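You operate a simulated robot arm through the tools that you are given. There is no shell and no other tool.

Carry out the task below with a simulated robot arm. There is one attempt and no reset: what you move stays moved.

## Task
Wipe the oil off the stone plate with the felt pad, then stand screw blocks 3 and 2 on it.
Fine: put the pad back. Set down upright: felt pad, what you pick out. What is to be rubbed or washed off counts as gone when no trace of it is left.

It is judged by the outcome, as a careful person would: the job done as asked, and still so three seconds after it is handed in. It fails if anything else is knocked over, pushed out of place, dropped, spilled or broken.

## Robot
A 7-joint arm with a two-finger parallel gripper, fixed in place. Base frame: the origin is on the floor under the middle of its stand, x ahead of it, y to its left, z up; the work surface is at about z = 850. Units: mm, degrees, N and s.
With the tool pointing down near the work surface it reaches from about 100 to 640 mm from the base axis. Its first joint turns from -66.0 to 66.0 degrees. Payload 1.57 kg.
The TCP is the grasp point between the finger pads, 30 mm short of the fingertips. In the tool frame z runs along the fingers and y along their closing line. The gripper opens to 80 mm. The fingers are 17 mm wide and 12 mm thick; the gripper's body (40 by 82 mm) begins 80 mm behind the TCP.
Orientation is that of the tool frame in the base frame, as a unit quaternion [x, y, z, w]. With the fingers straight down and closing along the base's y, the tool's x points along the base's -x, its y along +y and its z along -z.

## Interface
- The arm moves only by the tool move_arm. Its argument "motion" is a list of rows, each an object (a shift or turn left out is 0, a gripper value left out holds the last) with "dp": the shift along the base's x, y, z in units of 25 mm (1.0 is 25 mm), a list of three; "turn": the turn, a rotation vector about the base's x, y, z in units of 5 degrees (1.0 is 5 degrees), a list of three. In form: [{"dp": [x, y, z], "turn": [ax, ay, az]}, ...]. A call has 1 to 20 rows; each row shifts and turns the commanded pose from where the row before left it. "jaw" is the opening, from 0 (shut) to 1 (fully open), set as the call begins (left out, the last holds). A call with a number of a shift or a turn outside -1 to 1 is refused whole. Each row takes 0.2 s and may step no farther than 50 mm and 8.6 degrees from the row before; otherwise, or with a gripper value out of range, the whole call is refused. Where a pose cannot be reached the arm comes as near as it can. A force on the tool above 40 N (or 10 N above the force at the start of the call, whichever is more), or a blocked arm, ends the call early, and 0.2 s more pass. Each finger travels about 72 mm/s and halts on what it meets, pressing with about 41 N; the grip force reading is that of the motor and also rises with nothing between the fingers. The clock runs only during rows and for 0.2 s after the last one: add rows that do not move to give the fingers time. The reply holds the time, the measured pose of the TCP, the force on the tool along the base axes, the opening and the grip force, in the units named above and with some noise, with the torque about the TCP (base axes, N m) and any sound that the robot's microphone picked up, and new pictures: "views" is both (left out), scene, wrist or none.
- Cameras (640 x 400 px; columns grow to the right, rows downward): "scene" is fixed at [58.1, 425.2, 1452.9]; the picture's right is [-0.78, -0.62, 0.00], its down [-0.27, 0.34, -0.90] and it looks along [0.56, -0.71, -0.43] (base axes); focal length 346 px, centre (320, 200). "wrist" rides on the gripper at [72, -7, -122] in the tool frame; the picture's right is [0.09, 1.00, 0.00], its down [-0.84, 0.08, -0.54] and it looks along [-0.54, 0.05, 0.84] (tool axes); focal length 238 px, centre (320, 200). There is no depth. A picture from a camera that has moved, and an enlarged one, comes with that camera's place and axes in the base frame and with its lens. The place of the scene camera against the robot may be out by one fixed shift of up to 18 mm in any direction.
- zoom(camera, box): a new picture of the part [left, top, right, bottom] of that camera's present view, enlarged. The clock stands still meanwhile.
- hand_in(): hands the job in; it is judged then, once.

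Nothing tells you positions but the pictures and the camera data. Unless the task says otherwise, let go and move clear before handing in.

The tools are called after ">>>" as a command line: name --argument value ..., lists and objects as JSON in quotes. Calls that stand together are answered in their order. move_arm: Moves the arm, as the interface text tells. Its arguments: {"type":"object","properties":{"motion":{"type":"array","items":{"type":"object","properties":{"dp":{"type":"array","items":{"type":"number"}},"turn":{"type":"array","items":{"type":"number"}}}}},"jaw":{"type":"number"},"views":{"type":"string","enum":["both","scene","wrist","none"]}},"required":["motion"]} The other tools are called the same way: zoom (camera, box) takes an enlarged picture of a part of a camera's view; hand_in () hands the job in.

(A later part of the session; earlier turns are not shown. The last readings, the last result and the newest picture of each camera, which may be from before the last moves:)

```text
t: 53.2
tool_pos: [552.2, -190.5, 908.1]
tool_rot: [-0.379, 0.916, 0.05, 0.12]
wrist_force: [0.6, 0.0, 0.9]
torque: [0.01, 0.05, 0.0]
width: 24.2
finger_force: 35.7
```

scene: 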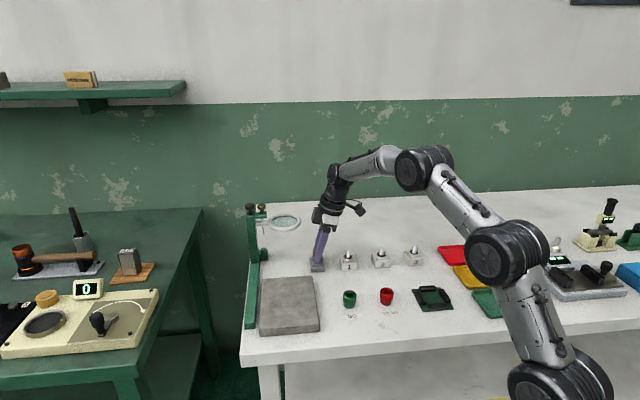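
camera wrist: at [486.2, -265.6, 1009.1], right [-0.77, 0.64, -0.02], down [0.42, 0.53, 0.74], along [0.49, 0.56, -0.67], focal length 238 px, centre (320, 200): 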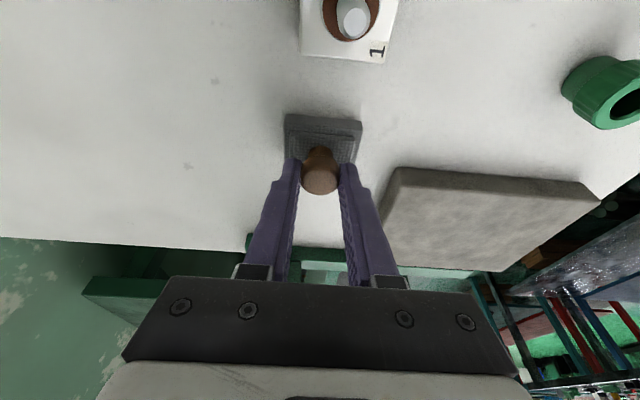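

The pad is just touching. I'll open only partway first and check that it stays put.

>>> move_arm --motion '[{"dp": [0, 0, 0]}, {"dp": [0, 0, 0]}, {"dp": [0, 0, 0]}]' --jaw 0.5 --views "both"

>>> zoom --camera "scene" --box '[300, 240, 340, 280]'

```text
t: 54.0
tool_pos: [552.3, -190.4, 907.9]
tool_rot: [-0.379, 0.916, 0.049, 0.121]
wrist_force: [0.1, 0.3, -0.3]
torque: [-0.04, -0.01, -0.01]
width: 40.0
finger_force: 0.1
camera wrist: at [485.2, -265.8, 1006.2], right [-0.77, 0.64, -0.02], down [0.42, 0.53, 0.74], along [0.49, 0.56, -0.67], focal length 238 px, centre (320, 200)
```

scene: 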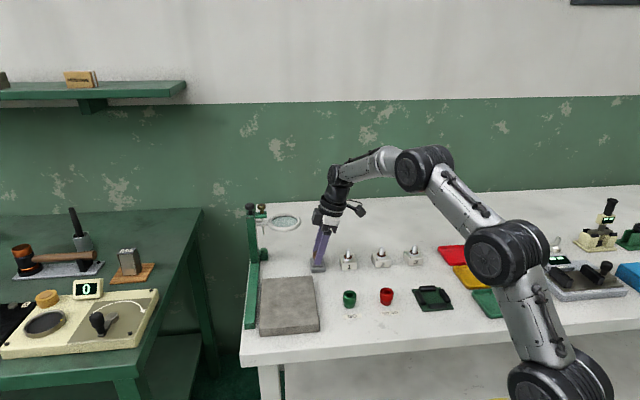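
wrist: 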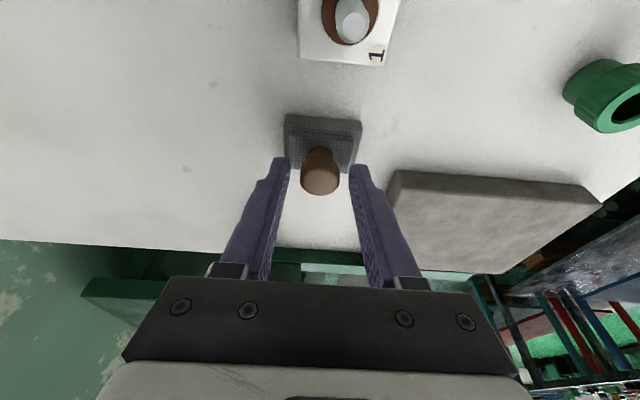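

```text
10.00 times, centred on (320, 260) of scene
camera zoom: at [58.1, 425.2, 1452.8], right [-0.78, -0.62, 0.0], down [-0.27, 0.34, -0.9], along [0.56, -0.71, -0.43], focal length 3456 px, centre (320, -400)
```

zoom: 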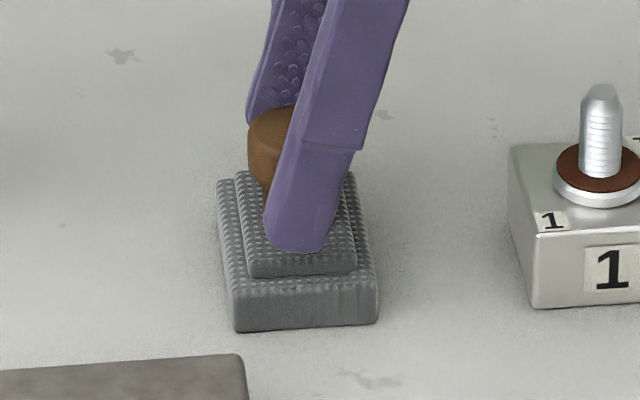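

The pad is back within about 1 mm of its original place and upright. I'll lift clear, move toward block 3, and bring the tool back to vertical on the way.

>>> move_arm --motion '[{"dp": [0, 0, 0.6]}, {"dp": [0, 0, 1]}, {"dp": [0, 0, 1]}, {"dp": [0, 0, 1]}, {"dp": [-0.776, -0.772, 0.3]}, {"dp": [-0.776, -0.772, 0.3]}, {"dp": [-0.776, -0.772, 0.3]}, {"dp": [-0.776, -0.772, 0.3]}, {"dp": [-0.776, -0.772, 0], "turn": [-0.53, 0.53, 0]}, {"dp": [-0.776, -0.772, 0], "turn": [-0.53, 0.53, 0]}, {"dp": [-0.776, -0.772, 0], "turn": [-0.53, 0.53, 0]}, {"dp": [-0.776, -0.772, 0], "turn": [-0.53, 0.53, 0]}, {"dp": [-0.776, -0.772, 0]}, {"dp": [-0.776, -0.772, 0]}, {"dp": [0, 0, 0]}]' --jaw 0.75 --views "both"

>>> zoom --camera "scene" --box '[300, 240, 340, 280]'

>>> zoom --camera "wrist" --box '[220, 60, 420, 200]'

```text
t: 57.2
tool_pos: [357.4, -382.1, 1026.6]
tool_rot: [-0.383, 0.924, -0.001, 0.0]
wrist_force: [0.4, 0.1, -0.1]
torque: [-0.01, 0.0, 0.0]
width: 59.9
finger_force: 0.2
camera wrist: at [311.4, -438.4, 1148.9], right [-0.77, 0.64, 0.0], down [0.54, 0.65, 0.54], along [0.35, 0.42, -0.84], focal length 238 px, centre (320, 200)
```

scene: 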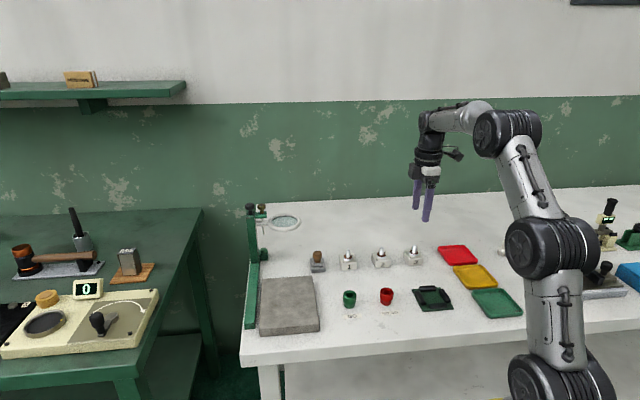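
wrist: 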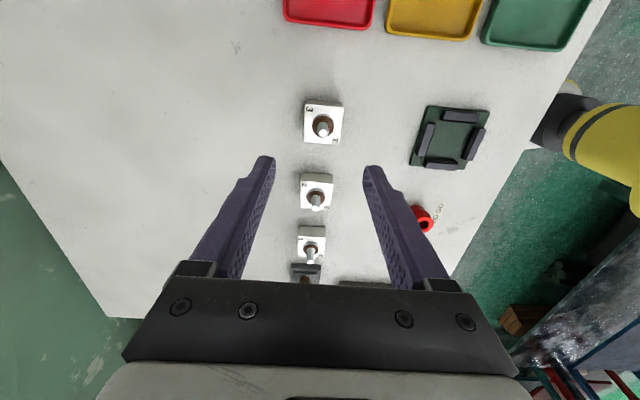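

```text
10.00 times, centred on (320, 260) of scene
camera zoom: at [58.1, 425.2, 1452.9], right [-0.78, -0.62, 0.0], down [-0.27, 0.34, -0.9], along [0.56, -0.71, -0.43], focal length 3456 px, centre (320, -400)
```

zoom: 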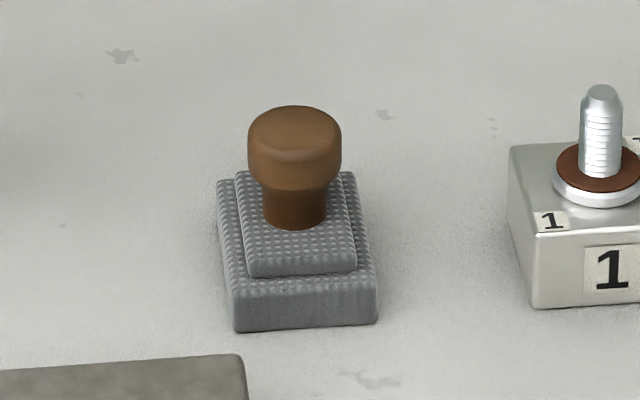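

```text
2.86 times, centred on (320, 130) of wrist
camera zoom: at [311.4, -438.4, 1148.9], right [-0.77, 0.64, 0.0], down [0.54, 0.65, 0.54], along [0.35, 0.42, -0.84], focal length 681 px, centre (320, 400)
```

zoom: 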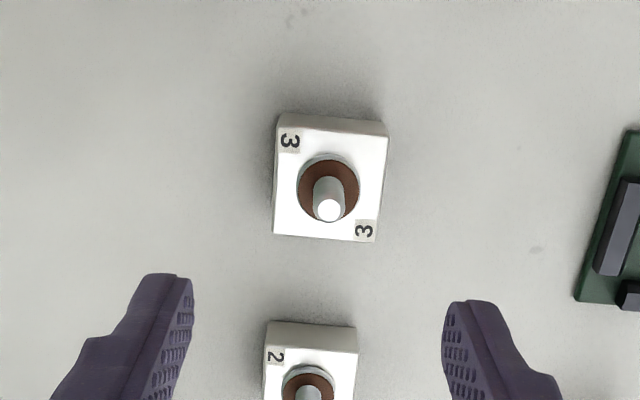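

Block 3 is square, about 41.5 mm, aligned with the tool, centred near (356.3, -379.2), with its top at about z 876. I'll correct by a few mm and descend around it, pausing above to check.

>>> move_arm --motion '[{"dp": [-0.044, 0.13, -0.5]}, {"dp": [0, 0, -1]}, {"dp": [0, 0, -1]}, {"dp": [0, 0, -1]}, {"dp": [0, 0, -0.6]}, {"dp": [0, 0, 0]}]' --jaw 0.85 --views "both"

>>> zoom --camera "wrist" --box '[220, 80, 420, 220]'

>>> zoom --camera "scene" --box '[370, 200, 450, 280]'

```text
t: 58.6
tool_pos: [357.2, -379.3, 924.0]
tool_rot: [-0.383, 0.924, 0.0, 0.0]
wrist_force: [-0.5, -0.1, 0.6]
torque: [-0.01, -0.01, -0.02]
width: 67.9
finger_force: 0.0
camera wrist: at [311.0, -434.6, 1044.8], right [-0.77, 0.64, 0.0], down [0.54, 0.65, 0.54], along [0.35, 0.42, -0.84], focal length 238 px, centre (320, 200)
```

scene: 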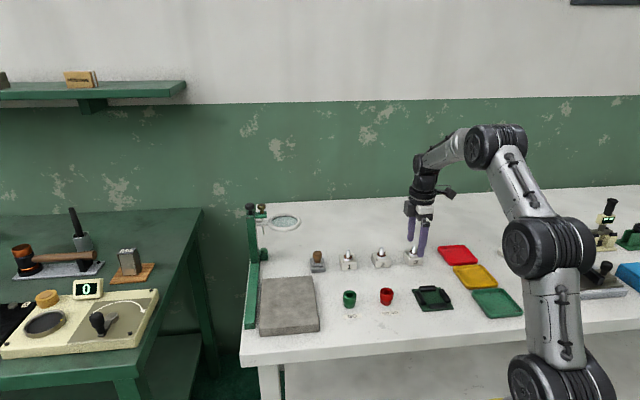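
wrist: 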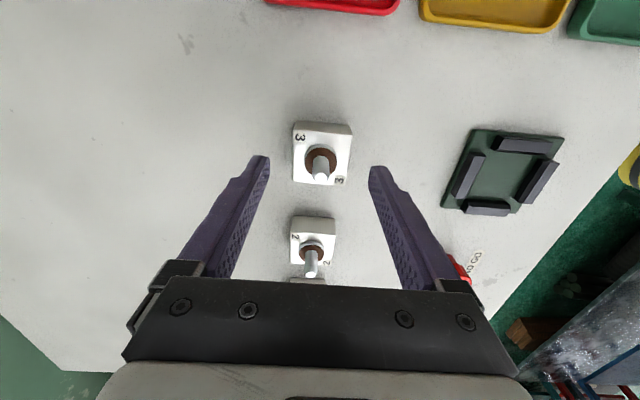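

```text
2.86 times, centred on (320, 150) of wrist
camera zoom: at [311.0, -434.6, 1044.8], right [-0.77, 0.64, 0.0], down [0.54, 0.65, 0.54], along [0.35, 0.42, -0.84], focal length 681 px, centre (320, 343)
```

zoom: 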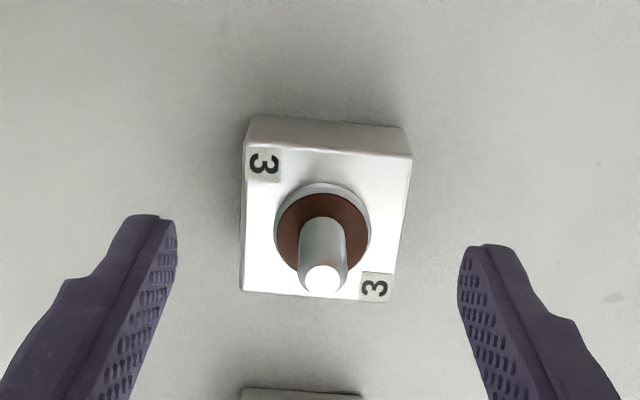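

```text
5.00 times, centred on (410, 240) of scene
camera zoom: at [58.1, 425.2, 1452.8], right [-0.78, -0.62, 0.0], down [-0.27, 0.34, -0.9], along [0.56, -0.71, -0.43], focal length 1728 px, centre (-130, 0)
```

zoom: 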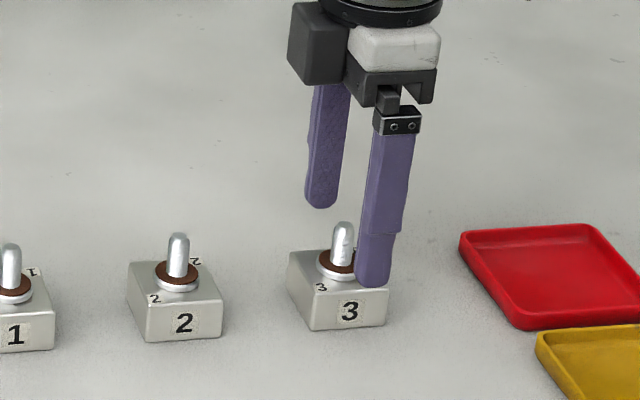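

The block is centred between the open fingers. I'll go down the last 37 mm and close on its sides.

>>> move_arm --motion '[{"dp": [-0.02, -0.02, -0.75]}, {"dp": [0, 0, -0.72]}, {"dp": [0, 0, 0]}]' --views "none"

>>> zoom --camera "scene" --box '[370, 200, 450, 280]'

>>> zoom --camera "wrist" --box '[220, 100, 420, 260]'

```text
t: 59.4
tool_pos: [356.1, -380.0, 888.0]
tool_rot: [-0.383, 0.924, 0.0, 0.0]
wrist_force: [-0.1, -0.3, -0.4]
torque: [-0.01, 0.01, 0.0]
width: 68.1
finger_force: 0.1
```

```text
5.00 times, centred on (410, 240) of scene
camera zoom: at [58.1, 425.2, 1452.8], right [-0.78, -0.62, 0.0], down [-0.27, 0.34, -0.9], along [0.56, -0.71, -0.43], focal length 1728 px, centre (-130, 0)
```

zoom: 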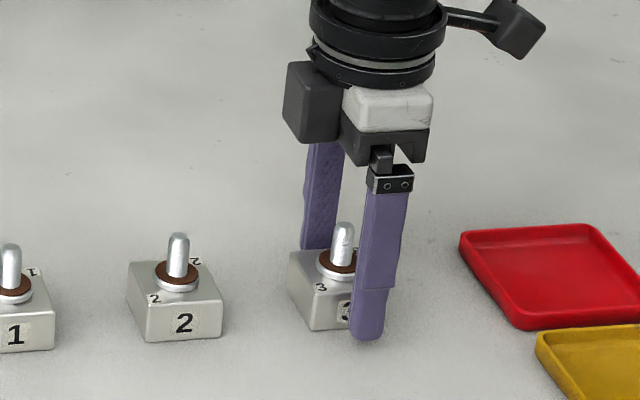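

```text
2.50 times, centred on (320, 180) of wrist
camera zoom: at [310.4, -436.1, 1008.9], right [-0.77, 0.64, 0.0], down [0.54, 0.65, 0.54], along [0.35, 0.42, -0.84], focal length 596 px, centre (320, 250)
```

zoom: 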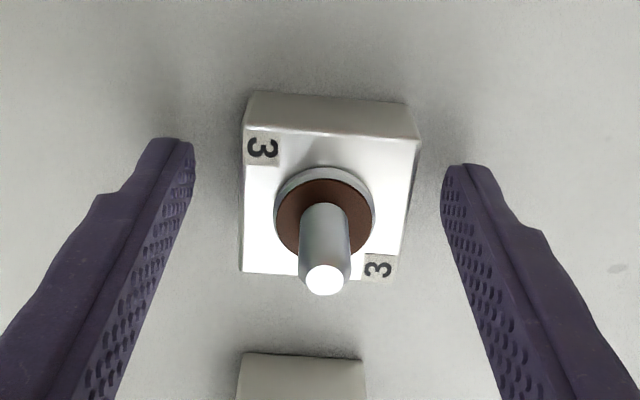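

>>> move_arm --motion '[{"dp": [0, 0, 0]}, {"dp": [0, 0, 0]}, {"dp": [0, 0, 0]}, {"dp": [0, 0, 0]}]' --jaw 0 --views "both"

>>> zoom --camera "scene" --box '[370, 200, 450, 280]'

>>> zoom --camera "wrist" --box '[220, 100, 420, 260]'

```text
t: 60.4
tool_pos: [357.0, -380.2, 887.7]
tool_rot: [-0.382, 0.924, 0.001, 0.0]
wrist_force: [-1.4, 1.4, 0.3]
torque: [0.11, 0.1, -0.01]
width: 43.4
finger_force: 41.3
camera wrist: at [310.3, -436.0, 1008.9], right [-0.77, 0.64, 0.0], down [0.54, 0.65, 0.54], along [0.35, 0.42, -0.84], focal length 238 px, centre (320, 200)
```

scene: 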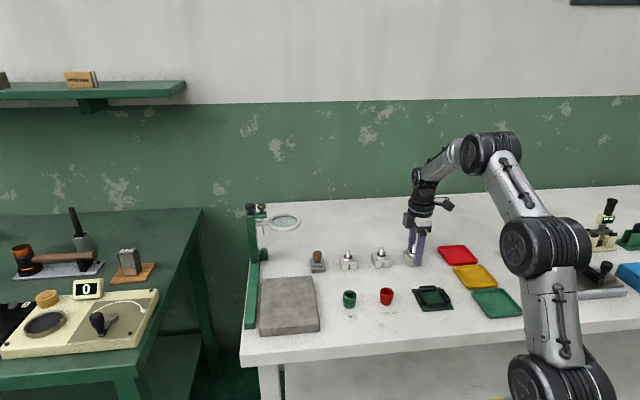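
wrist: 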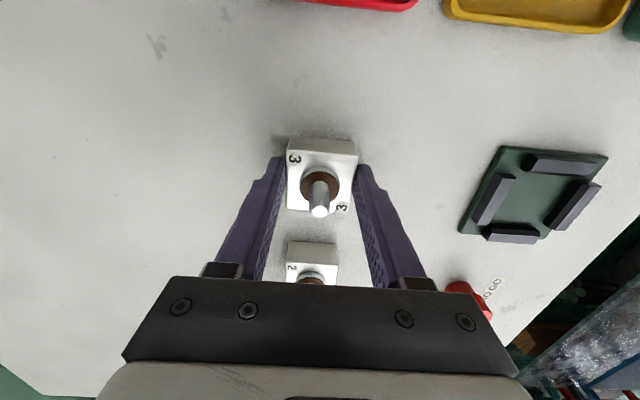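

```text
5.00 times, centred on (410, 240) of scene
camera zoom: at [58.0, 425.2, 1452.8], right [-0.78, -0.62, 0.0], down [-0.27, 0.34, -0.9], along [0.56, -0.71, -0.43], focal length 1728 px, centre (-130, 0)
```

zoom: 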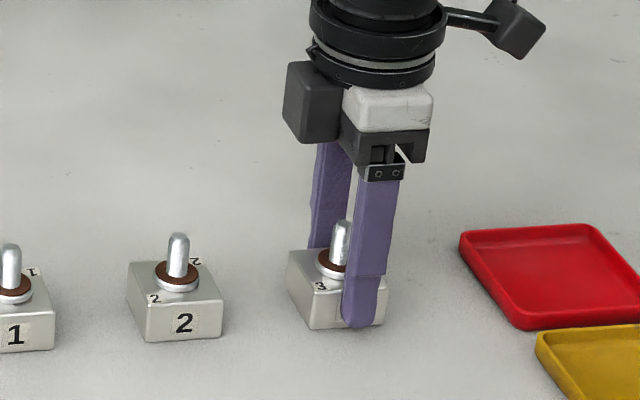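

```text
2.50 times, centred on (320, 180) of wrist
camera zoom: at [310.3, -436.0, 1008.9], right [-0.77, 0.64, 0.0], down [0.54, 0.65, 0.54], along [0.35, 0.42, -0.84], focal length 596 px, centre (320, 250)
```

zoom: 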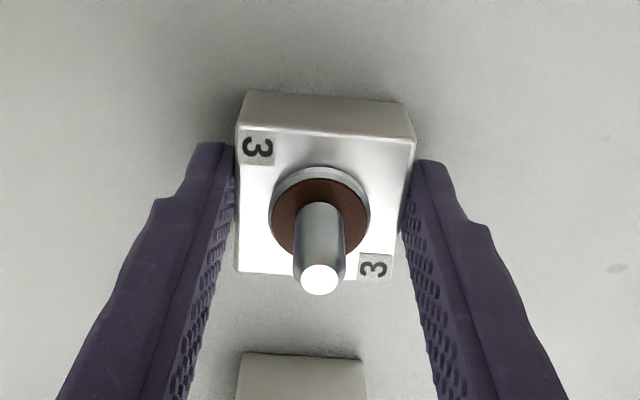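

Block 3 is gripped at 43.4 mm. I'll lift it 90 mm and check the hold.

>>> move_arm --motion '[{"dp": [0, 0, 0.3]}, {"dp": [0, 0, 0.6]}, {"dp": [0, 0, 0.9]}, {"dp": [0, 0, 0.9]}, {"dp": [0, 0, 0.9]}, {"dp": [0, 0, 0]}]' --views "both"

>>> zoom --camera "scene" --box '[370, 180, 450, 280]'

```text
t: 61.8
tool_pos: [355.8, -379.6, 979.8]
tool_rot: [-0.382, 0.924, -0.001, 0.0]
wrist_force: [0.1, 0.5, -4.9]
torque: [-0.03, 0.01, 0.0]
width: 43.7
finger_force: 41.4
camera wrist: at [311.1, -434.8, 1100.5], right [-0.77, 0.64, 0.0], down [0.54, 0.65, 0.54], along [0.35, 0.42, -0.84], focal length 238 px, centre (320, 200)
```

scene: 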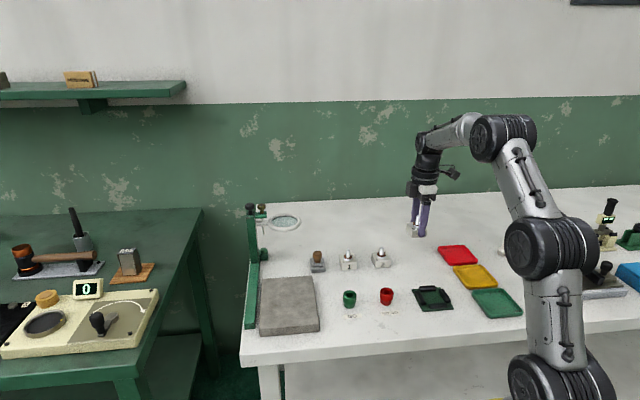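
wrist: 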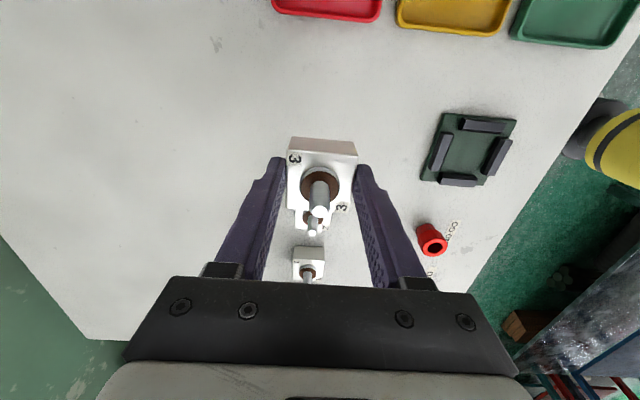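

```text
4.00 times, centred on (410, 230) of scene
camera zoom: at [58.1, 425.1, 1452.9], right [-0.78, -0.62, 0.0], down [-0.27, 0.34, -0.9], along [0.56, -0.71, -0.43], focal length 1382 px, centre (-40, 80)
```

zoom: 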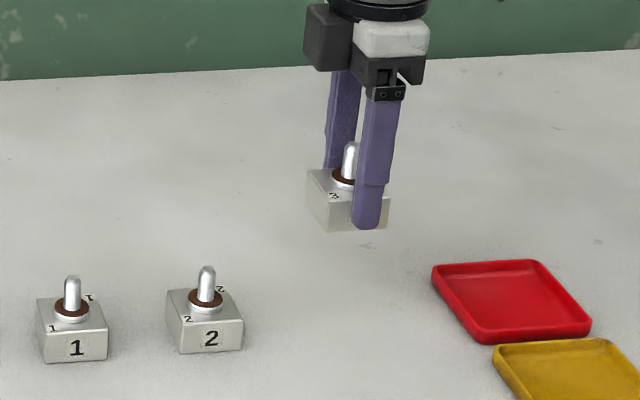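

Block 3 is held level and weighs about 0.5 kg. I'll carry it over the plate's far half.

>>> move_arm --motion '[{"dp": [0.257, 0.47, 0]}, {"dp": [0.514, 0.94, 0]}, {"dp": [0.514, 0.94, 0]}, {"dp": [0.514, 0.94, 0]}, {"dp": [0.514, 0.94, 0]}, {"dp": [0.514, 0.94, 0]}, {"dp": [0.514, 0.94, 0]}, {"dp": [0.514, 0.94, 0]}, {"dp": [0.514, 0.94, 0]}, {"dp": [0.514, 0.94, 0]}, {"dp": [0.514, 0.94, 0]}, {"dp": [0.514, 0.94, 0]}, {"dp": [0.514, 0.94, 0]}, {"dp": [0.514, 0.94, 0]}, {"dp": [0.257, 0.47, 0]}, {"dp": [0, 0, -0.6]}, {"dp": [0, 0, -0.4]}, {"dp": [0, 0, 0]}]' --views "both"

>>> zoom --camera "scene" --box '[240, 200, 360, 345]'

>>> zoom --camera "wrist" --box '[200, 80, 500, 280]'

```text
t: 65.6
tool_pos: [535.0, -50.4, 953.6]
tool_rot: [-0.383, 0.924, 0.0, 0.0]
wrist_force: [-0.4, 0.1, -3.6]
torque: [-0.03, 0.0, 0.02]
width: 43.8
finger_force: 41.0
camera wrist: at [489.4, -106.2, 1074.9], right [-0.77, 0.64, 0.0], down [0.54, 0.65, 0.54], along [0.35, 0.42, -0.84], focal length 238 px, centre (320, 200)
```

scene: 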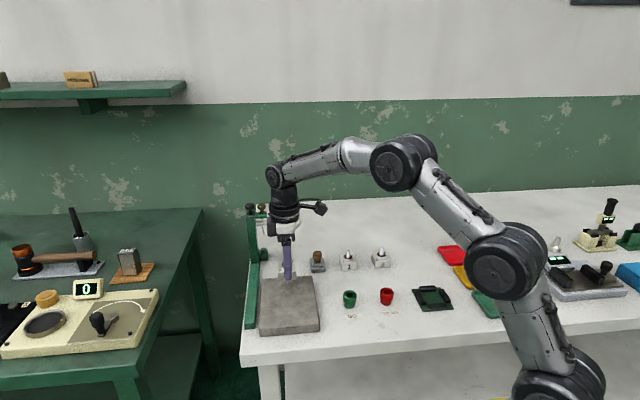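
wrist: 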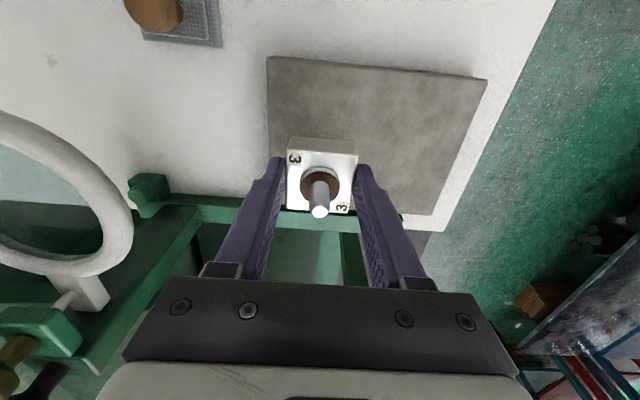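

```text
2.76 times, centred on (300, 272) of scene
camera zoom: at [58.1, 425.2, 1452.8], right [-0.78, -0.62, 0.0], down [-0.27, 0.34, -0.9], along [0.56, -0.71, -0.43], focal length 954 px, centre (375, 0)
```

zoom: 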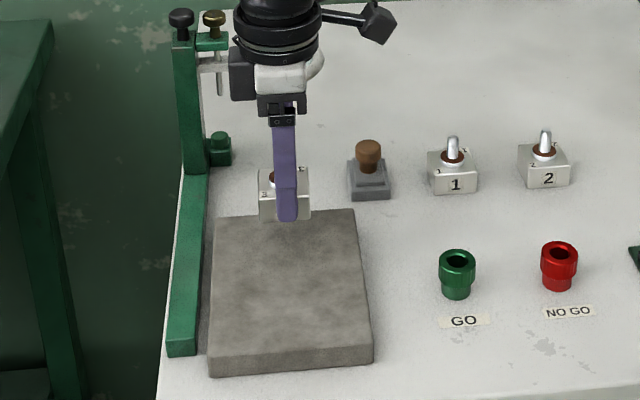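

```text
2.00 times, centred on (350, 180) of wrist
camera zoom: at [489.4, -106.2, 1074.9], right [-0.77, 0.64, 0.0], down [0.54, 0.65, 0.54], along [0.35, 0.42, -0.84], focal length 477 px, centre (260, 240)
```

zoom: 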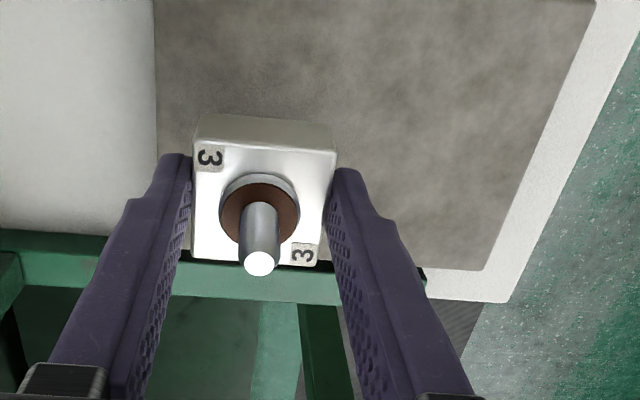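

Block 3 is over the far half of the plate, centred near (536, -51). I'll lower it to just above the stone, then feel for contact.

>>> move_arm --motion '[{"dp": [0, 0, -0.6]}, {"dp": [0, 0, -0.5]}, {"dp": [0, 0, -0.3]}, {"dp": [0, 0, 0]}]' --views "none"

>>> move_arm --motion '[{"dp": [0, 0, -0.08]}, {"dp": [0, 0, 0]}]' --views "none"

>>> move_arm --motion '[{"dp": [0, 0, -0.03]}, {"dp": [0, 0, 0]}]' --views "none"

```text
t: 66.6
tool_pos: [536.7, -51.1, 917.1]
tool_rot: [-0.384, 0.924, 0.0, 0.001]
wrist_force: [-0.2, 1.1, -4.0]
torque: [0.0, 0.01, 0.0]
width: 43.6
finger_force: 40.9
```

```text
t: 67.2
tool_pos: [536.5, -50.2, 915.0]
tool_rot: [-0.383, 0.924, 0.0, 0.0]
wrist_force: [-0.3, -0.2, -4.7]
torque: [-0.01, 0.03, -0.02]
width: 43.6
finger_force: 41.0
```

```text
t: 67.8
tool_pos: [535.2, -51.1, 915.6]
tool_rot: [-0.382, 0.924, 0.001, 0.0]
wrist_force: [0.2, 0.0, -4.4]
torque: [-0.02, 0.01, -0.01]
width: 43.4
finger_force: 41.2
```

>>> move_arm --motion '[{"dp": [0, 0, -0.03]}, {"dp": [0, 0, 0]}]' --views "none"

>>> move_arm --motion '[{"dp": [0, 0, -0.03]}, {"dp": [0, 0, 0]}]' --views "none"

```text
t: 68.4
tool_pos: [535.8, -51.0, 914.4]
tool_rot: [-0.382, 0.924, 0.0, 0.0]
wrist_force: [0.2, 0.0, -3.6]
torque: [-0.01, -0.03, 0.01]
width: 43.5
finger_force: 40.9
```

```text
t: 69.0
tool_pos: [535.0, -52.3, 913.4]
tool_rot: [-0.382, 0.924, 0.001, 0.0]
wrist_force: [-0.3, -0.2, -4.1]
torque: [-0.01, 0.02, 0.01]
width: 43.7
finger_force: 40.9
```

>>> move_arm --motion '[{"dp": [0, 0, -0.03]}, {"dp": [0, 0, 0]}]' --views "none"

>>> move_arm --motion '[{"dp": [0, 0, -0.03]}, {"dp": [0, 0, 0]}]' --views "scene"

>>> zoom --camera "scene" --box '[250, 230, 340, 320]'

```text
t: 69.6
tool_pos: [535.9, -50.9, 912.8]
tool_rot: [-0.382, 0.924, -0.001, -0.001]
wrist_force: [-0.5, -0.4, -4.6]
torque: [-0.01, 0.04, -0.02]
width: 43.3
finger_force: 41.1
```

```text
t: 70.2
tool_pos: [536.2, -51.7, 912.0]
tool_rot: [-0.382, 0.924, 0.0, 0.0]
wrist_force: [-0.2, 0.4, -2.2]
torque: [0.03, 0.09, 0.01]
width: 43.7
finger_force: 40.9
```

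scene: 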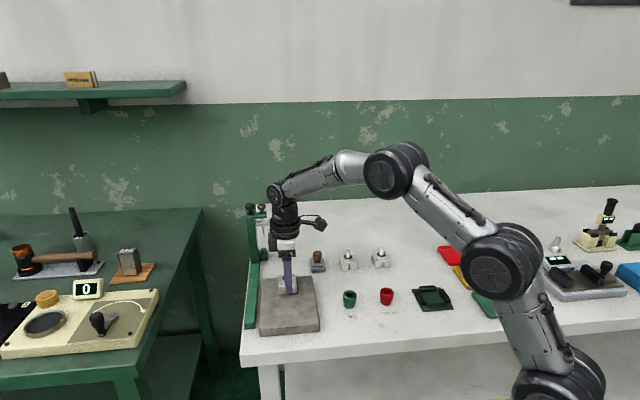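

```text
4.44 times, centred on (295, 275) of scene
camera zoom: at [58.1, 425.2, 1452.8], right [-0.78, -0.62, 0.0], down [-0.27, 0.34, -0.9], along [0.56, -0.71, -0.43], focal length 1536 px, centre (431, -133)
```

zoom: 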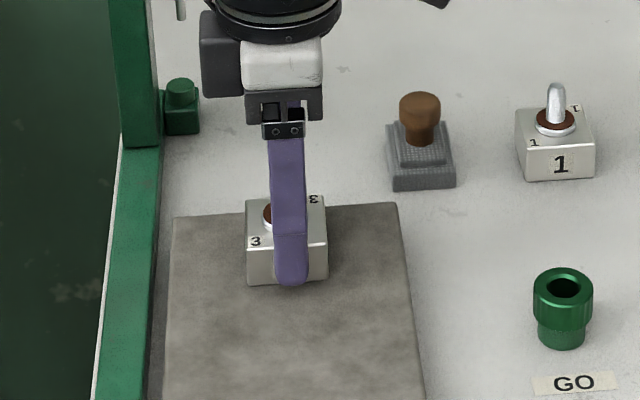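

>>> move_arm --motion '[{"dp": [0, 0, -0.03]}, {"dp": [0, 0, 0]}]' --views "none"

```text
t: 70.8
tool_pos: [536.8, -51.4, 913.1]
tool_rot: [-0.382, 0.924, -0.002, 0.002]
wrist_force: [-2.4, -1.0, 6.9]
torque: [-0.01, 0.44, 0.01]
width: 43.7
finger_force: 40.7
```

The block is seated on the stone. I'll release it gently with a partial opening.

>>> move_arm --motion '[{"dp": [0, 0, 0.01]}, {"dp": [0, 0, 0]}, {"dp": [0, 0, 0]}, {"dp": [0, 0, 0]}]' --jaw 0.75 --views "both"

>>> zoom --camera "scene" --box '[250, 230, 340, 320]'

>>> zoom --camera "wrist" --box '[220, 100, 420, 260]'

```text
t: 71.8
tool_pos: [537.5, -50.6, 911.3]
tool_rot: [-0.383, 0.924, 0.0, 0.0]
wrist_force: [-0.2, -0.3, 0.1]
torque: [-0.02, 0.01, -0.01]
width: 60.0
finger_force: 0.0
camera wrist: at [490.1, -106.1, 1032.7], right [-0.77, 0.64, 0.0], down [0.54, 0.65, 0.54], along [0.35, 0.42, -0.84], focal length 238 px, centre (320, 200)
```

scene: 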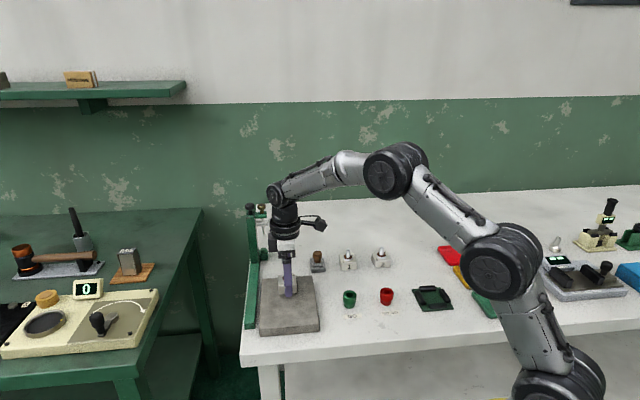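
wrist: 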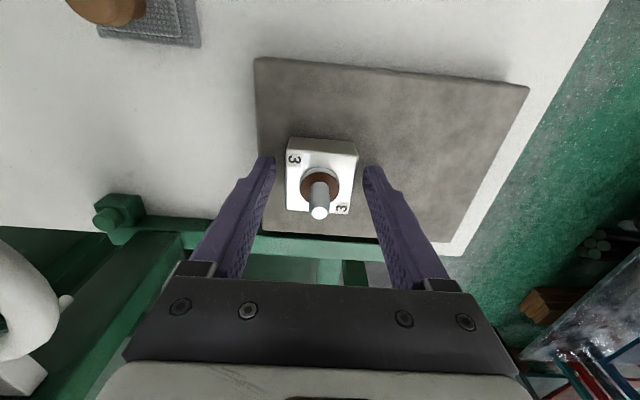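

```text
4.44 times, centred on (295, 275) of scene
camera zoom: at [58.1, 425.2, 1452.8], right [-0.78, -0.62, 0.0], down [-0.27, 0.34, -0.9], along [0.56, -0.71, -0.43], focal length 1536 px, centre (431, -133)
```

zoom: 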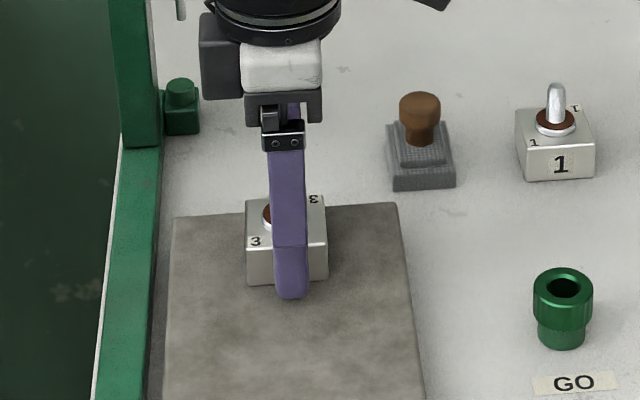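

```text
2.50 times, centred on (320, 180) of wrist
camera zoom: at [490.1, -106.1, 1032.7], right [-0.77, 0.64, 0.0], down [0.54, 0.65, 0.54], along [0.35, 0.42, -0.84], focal length 596 px, centre (320, 250)
```

zoom: 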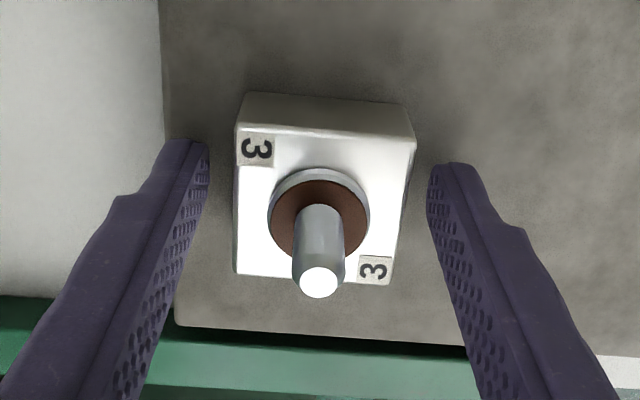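

Block 3 is standing upright, well within the plate. I'll lift clear and go over block 2.

>>> move_arm --motion '[{"dp": [0, 0, 0.5]}, {"dp": [0, 0, 1]}, {"dp": [0, 0, 1]}, {"dp": [0, 0, 1]}, {"dp": [0, 0, 0.6]}, {"dp": [-0.403, -0.949, 0]}, {"dp": [-0.403, -0.949, 0]}, {"dp": [-0.403, -0.949, 0]}, {"dp": [-0.403, -0.949, 0]}, {"dp": [-0.403, -0.949, 0]}, {"dp": [-0.403, -0.949, 0]}, {"dp": [-0.403, -0.949, 0]}, {"dp": [-0.403, -0.949, 0]}, {"dp": [-0.403, -0.949, 0]}, {"dp": [-0.403, -0.949, 0]}, {"dp": [-0.403, -0.949, 0]}, {"dp": [0, 0, 0]}]' --jaw 0.85 --views "both"

>>> zoom --camera "wrist" --box '[220, 60, 420, 200]'

>>> zoom --camera "scene" --box '[250, 230, 340, 340]'

```text
t: 75.4
tool_pos: [425.6, -311.8, 1014.3]
tool_rot: [-0.383, 0.924, -0.001, -0.001]
wrist_force: [0.0, 0.6, -0.2]
torque: [-0.01, 0.03, 0.02]
width: 68.0
finger_force: 0.0
camera wrist: at [379.9, -367.9, 1135.9], right [-0.77, 0.64, 0.0], down [0.54, 0.65, 0.54], along [0.35, 0.42, -0.84], focal length 238 px, centre (320, 200)
```

scene: 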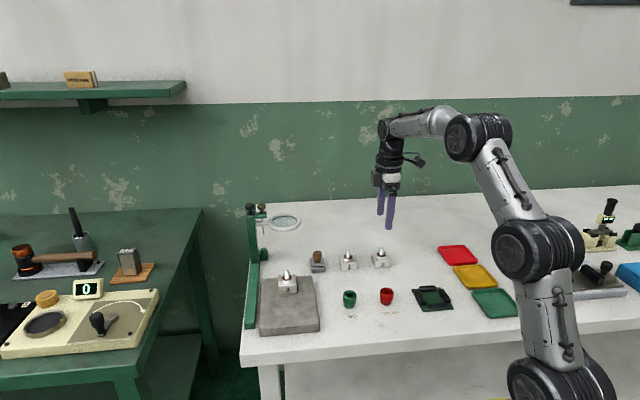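
wrist: 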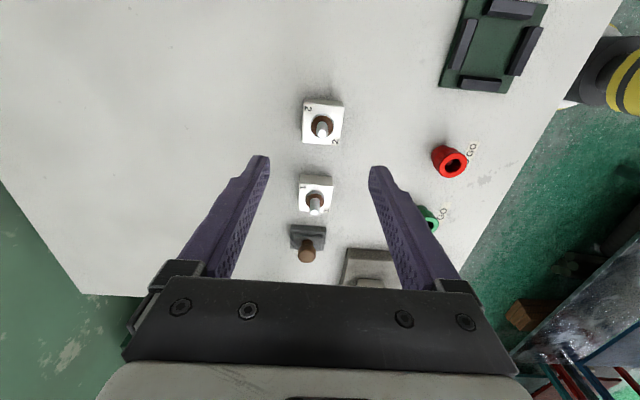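

```text
2.86 times, centred on (320, 130) of wrist
camera zoom: at [379.9, -367.9, 1135.9], right [-0.77, 0.64, 0.0], down [0.54, 0.65, 0.54], along [0.35, 0.42, -0.84], focal length 681 px, centre (320, 400)
```

zoom: 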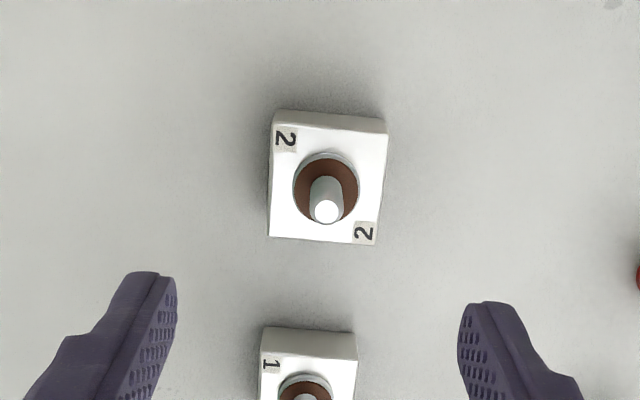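

```text
3.64 times, centred on (295, 285) of scene
camera zoom: at [58.1, 425.2, 1452.9], right [-0.78, -0.62, 0.0], down [-0.27, 0.34, -0.9], along [0.56, -0.71, -0.43], focal length 1257 px, centre (411, -109)
```

zoom: 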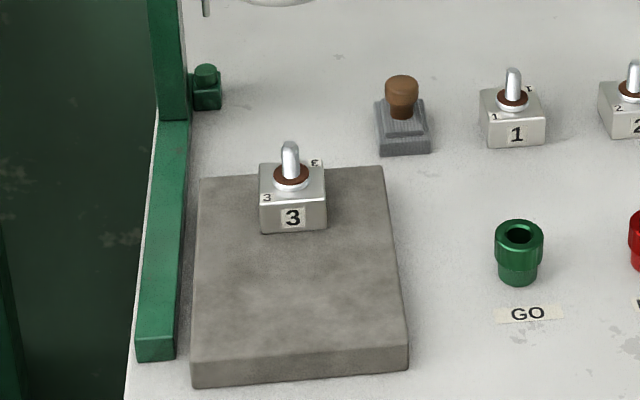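

Block 3 stands well on the clean plate. Block 2 is about 3 mm off the tool axis, so I'll correct and descend around it.

>>> move_arm --motion '[{"dp": [-0.112, -0.024, -0.6]}, {"dp": [0, 0, -1]}, {"dp": [0, 0, -1]}, {"dp": [0, 0, -1]}, {"dp": [0, 0, 0]}]' --views "both"

>>> zoom --camera "wrist" --box '[220, 80, 420, 220]'

>>> zoom --camera "scene" --box '[335, 200, 425, 290]'

```text
t: 76.6
tool_pos: [421.4, -312.1, 922.8]
tool_rot: [-0.382, 0.924, 0.0, 0.0]
wrist_force: [-0.2, -0.7, 0.2]
torque: [0.0, 0.03, 0.0]
width: 67.8
finger_force: 0.1
camera wrist: at [375.2, -367.6, 1044.8], right [-0.77, 0.64, 0.0], down [0.54, 0.65, 0.54], along [0.35, 0.42, -0.84], focal length 238 px, centre (320, 200)
```

scene: 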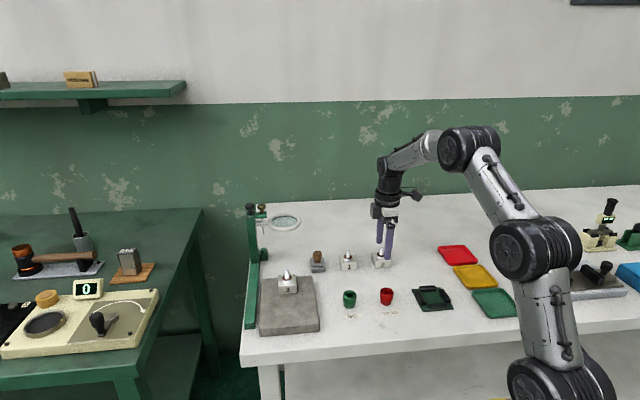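
wrist: 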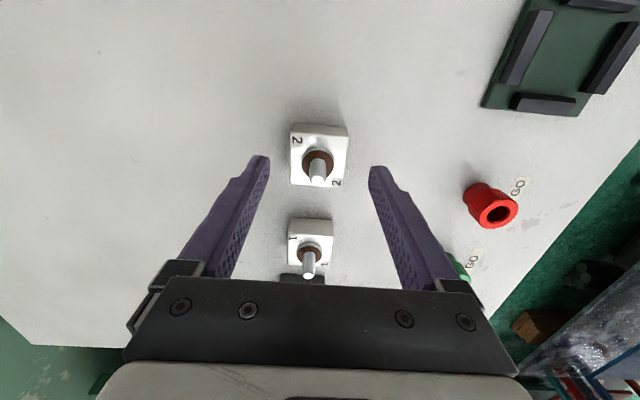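

```text
2.86 times, centred on (320, 150) of wrist
camera zoom: at [375.2, -367.6, 1044.8], right [-0.77, 0.64, 0.0], down [0.54, 0.65, 0.54], along [0.35, 0.42, -0.84], focal length 681 px, centre (320, 343)
```

zoom: 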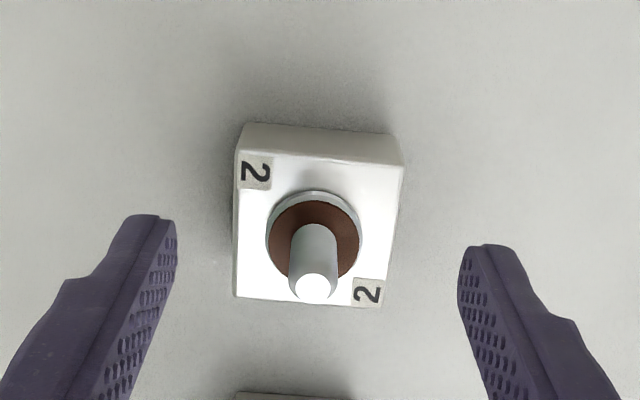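

```text
4.44 times, centred on (380, 245) of scene
camera zoom: at [58.1, 425.2, 1452.8], right [-0.78, -0.62, 0.0], down [-0.27, 0.34, -0.9], along [0.56, -0.71, -0.43], focal length 1536 px, centre (53, 0)
```

zoom: 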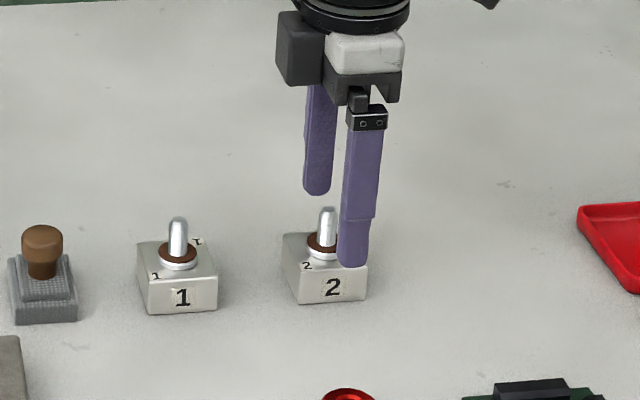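

>>> move_arm --motion '[{"dp": [0.056, -0.028, -0.72]}, {"dp": [0, 0, -0.72]}, {"dp": [0, 0, 0]}]' --views "wrist"

>>> zoom --camera "wrist" --box '[220, 100, 420, 260]'

>>> zoom --camera "scene" --box '[335, 200, 425, 290]'

```text
t: 77.4
tool_pos: [424.0, -313.0, 888.1]
tool_rot: [-0.383, 0.924, 0.0, 0.0]
wrist_force: [0.5, 0.4, -0.1]
torque: [0.02, -0.02, -0.02]
width: 67.9
finger_force: 0.0
camera wrist: at [377.4, -368.9, 1009.3], right [-0.77, 0.64, 0.0], down [0.54, 0.65, 0.54], along [0.35, 0.42, -0.84], focal length 238 px, centre (320, 200)
```

wrist: 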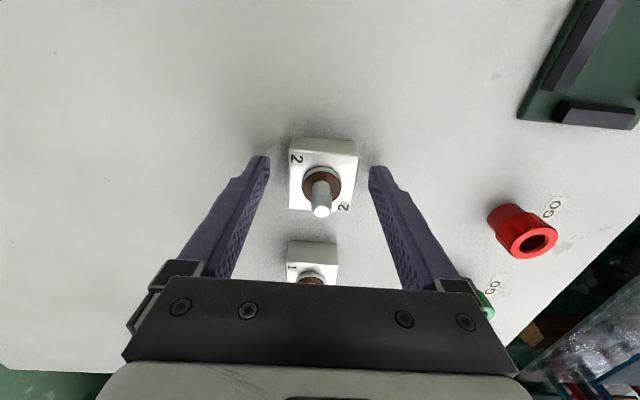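

```text
2.50 times, centred on (320, 180) of wrist
camera zoom: at [377.4, -368.9, 1009.3], right [-0.77, 0.64, 0.0], down [0.54, 0.65, 0.54], along [0.35, 0.42, -0.84], focal length 596 px, centre (320, 250)
```

zoom: 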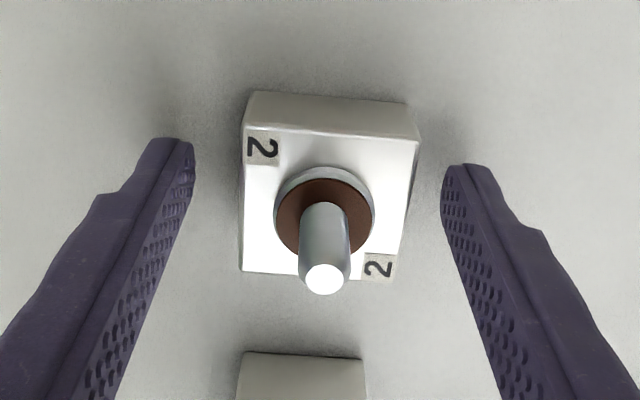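

```text
4.44 times, centred on (380, 245) of scene
camera zoom: at [58.1, 425.2, 1452.8], right [-0.78, -0.62, 0.0], down [-0.27, 0.34, -0.9], along [0.56, -0.71, -0.43], focal length 1536 px, centre (53, 0)
```

zoom: 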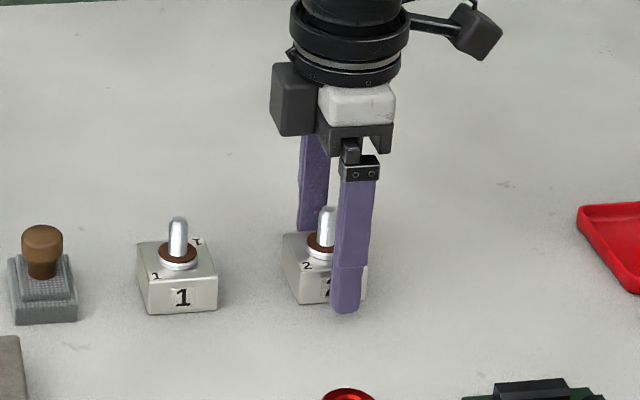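

This view matches the block 3 grasp view exactly, so I'll close and lift.

>>> move_arm --motion '[{"dp": [0, 0, 0]}, {"dp": [0, 0, 0]}, {"dp": [0, 0, 0]}, {"dp": [0, 0, 0]}]' --jaw 0 --views "none"

>>> move_arm --motion '[{"dp": [0, 0, 0.3]}, {"dp": [0, 0, 0.6]}, {"dp": [0, 0, 0.9]}, {"dp": [0, 0, 0.9]}, {"dp": [0, 0, 0.9]}, {"dp": [0, 0, 0]}]' --views "both"

>>> zoom --camera "scene" --box '[335, 180, 425, 290]'

```text
t: 78.4
tool_pos: [424.0, -312.6, 888.4]
tool_rot: [-0.382, 0.924, 0.0, 0.001]
wrist_force: [-1.7, 0.5, -0.1]
torque: [0.1, 0.12, 0.03]
width: 43.5
finger_force: 41.3
```

```text
t: 79.8
tool_pos: [424.4, -311.7, 977.7]
tool_rot: [-0.383, 0.924, 0.0, 0.0]
wrist_force: [0.4, 0.3, -4.3]
torque: [-0.03, 0.01, -0.01]
width: 43.5
finger_force: 40.9
camera wrist: at [377.9, -367.9, 1099.3], right [-0.77, 0.64, 0.0], down [0.54, 0.65, 0.54], along [0.35, 0.42, -0.84], focal length 238 px, centre (320, 200)
```

scene: 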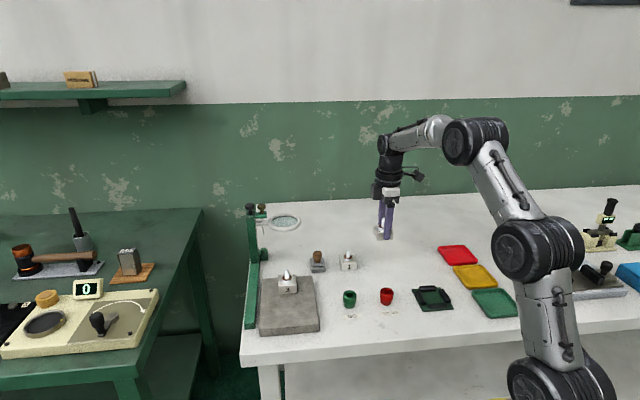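
wrist: 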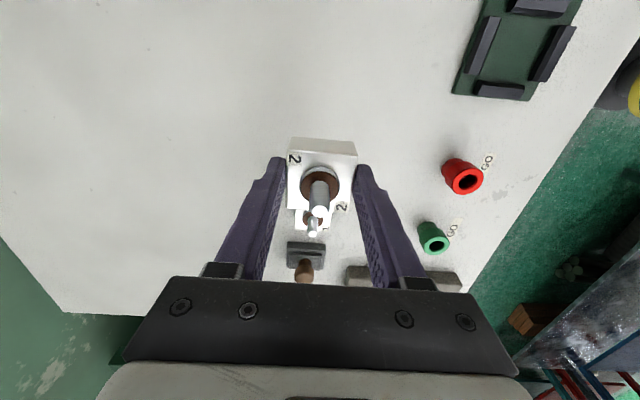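

```text
3.64 times, centred on (380, 235) of scene
camera zoom: at [58.1, 425.1, 1452.9], right [-0.78, -0.62, 0.0], down [-0.27, 0.34, -0.9], along [0.56, -0.71, -0.43], focal length 1257 px, centre (102, 73)
```

zoom: 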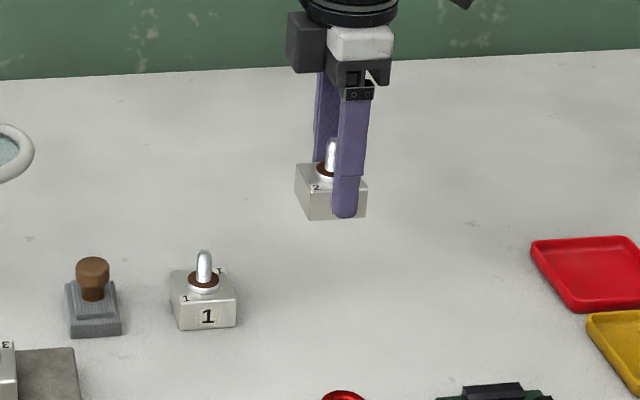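

Block 2 is secure. I'll carry it over the near half of the plate.

>>> move_arm --motion '[{"dp": [0.077, 0.457, 0]}, {"dp": [0.1546, 0.9146, 0]}, {"dp": [0.1546, 0.9146, 0]}, {"dp": [0.1546, 0.9146, 0]}, {"dp": [0.1546, 0.9146, 0]}, {"dp": [0.1546, 0.9146, 0]}, {"dp": [0.1546, 0.9146, 0]}, {"dp": [0.1546, 0.9146, 0]}, {"dp": [0.1546, 0.9146, 0]}, {"dp": [0.1546, 0.9146, 0]}, {"dp": [0.1546, 0.9146, 0]}, {"dp": [0.1546, 0.9146, 0]}, {"dp": [0.1546, 0.9146, 0]}, {"dp": [0.1546, 0.9146, 0]}, {"dp": [0.077, 0.457, 0]}, {"dp": [0, 0, -0.6]}, {"dp": [0, 0, -0.4]}, {"dp": [0, 0, 0]}]' --views "both"

>>> zoom --camera "scene" --box '[240, 200, 360, 345]'

>>> zoom --camera "wrist" --box '[160, 60, 480, 260]'

```text
t: 83.6
tool_pos: [478.2, 6.4, 952.1]
tool_rot: [-0.383, 0.924, 0.0, 0.0]
wrist_force: [0.2, 0.1, -3.8]
torque: [0.0, 0.03, 0.01]
width: 43.6
finger_force: 40.6
camera wrist: at [432.0, -48.2, 1073.6], right [-0.77, 0.64, 0.0], down [0.54, 0.65, 0.54], along [0.35, 0.42, -0.84], focal length 238 px, centre (320, 200)
```

scene: 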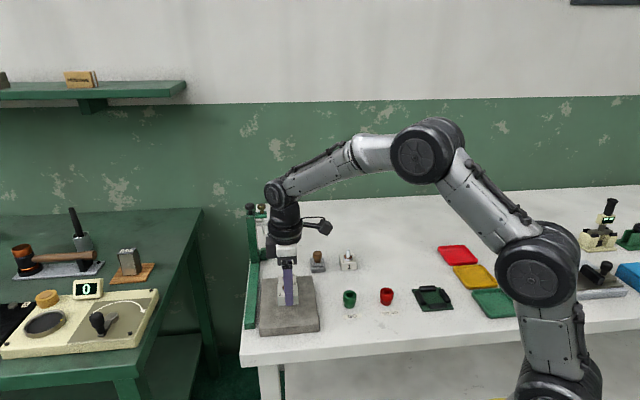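
wrist: 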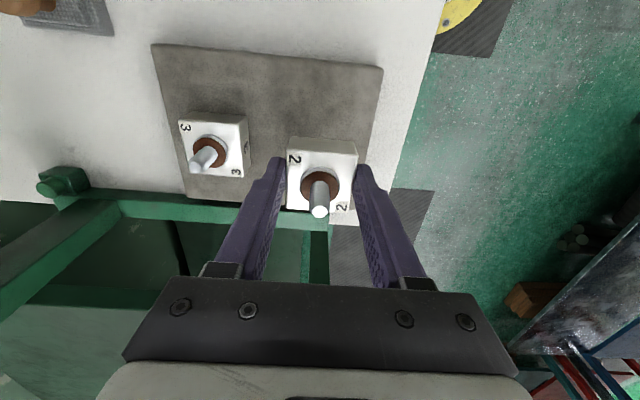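

```text
2.76 times, centred on (300, 272) of scene
camera zoom: at [58.1, 425.2, 1452.8], right [-0.78, -0.62, 0.0], down [-0.27, 0.34, -0.9], along [0.56, -0.71, -0.43], focal length 954 px, centre (375, 0)
```

zoom: 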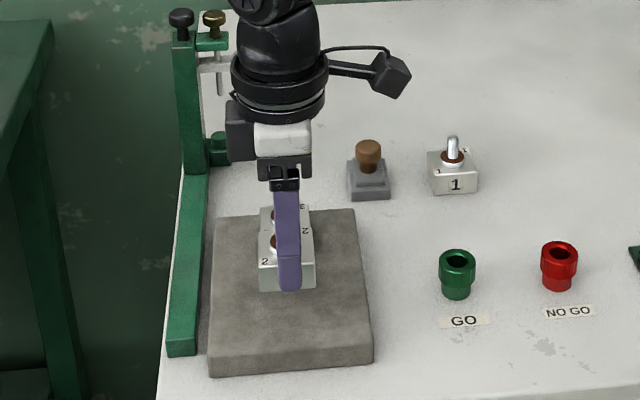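

```text
2.00 times, centred on (320, 160) of wrist
camera zoom: at [432.0, -48.2, 1073.6], right [-0.77, 0.64, 0.0], down [0.54, 0.65, 0.54], along [0.35, 0.42, -0.84], focal length 477 px, centre (320, 280)
```

zoom: 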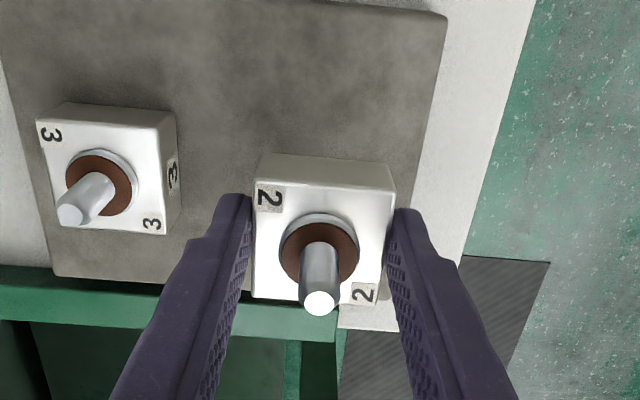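

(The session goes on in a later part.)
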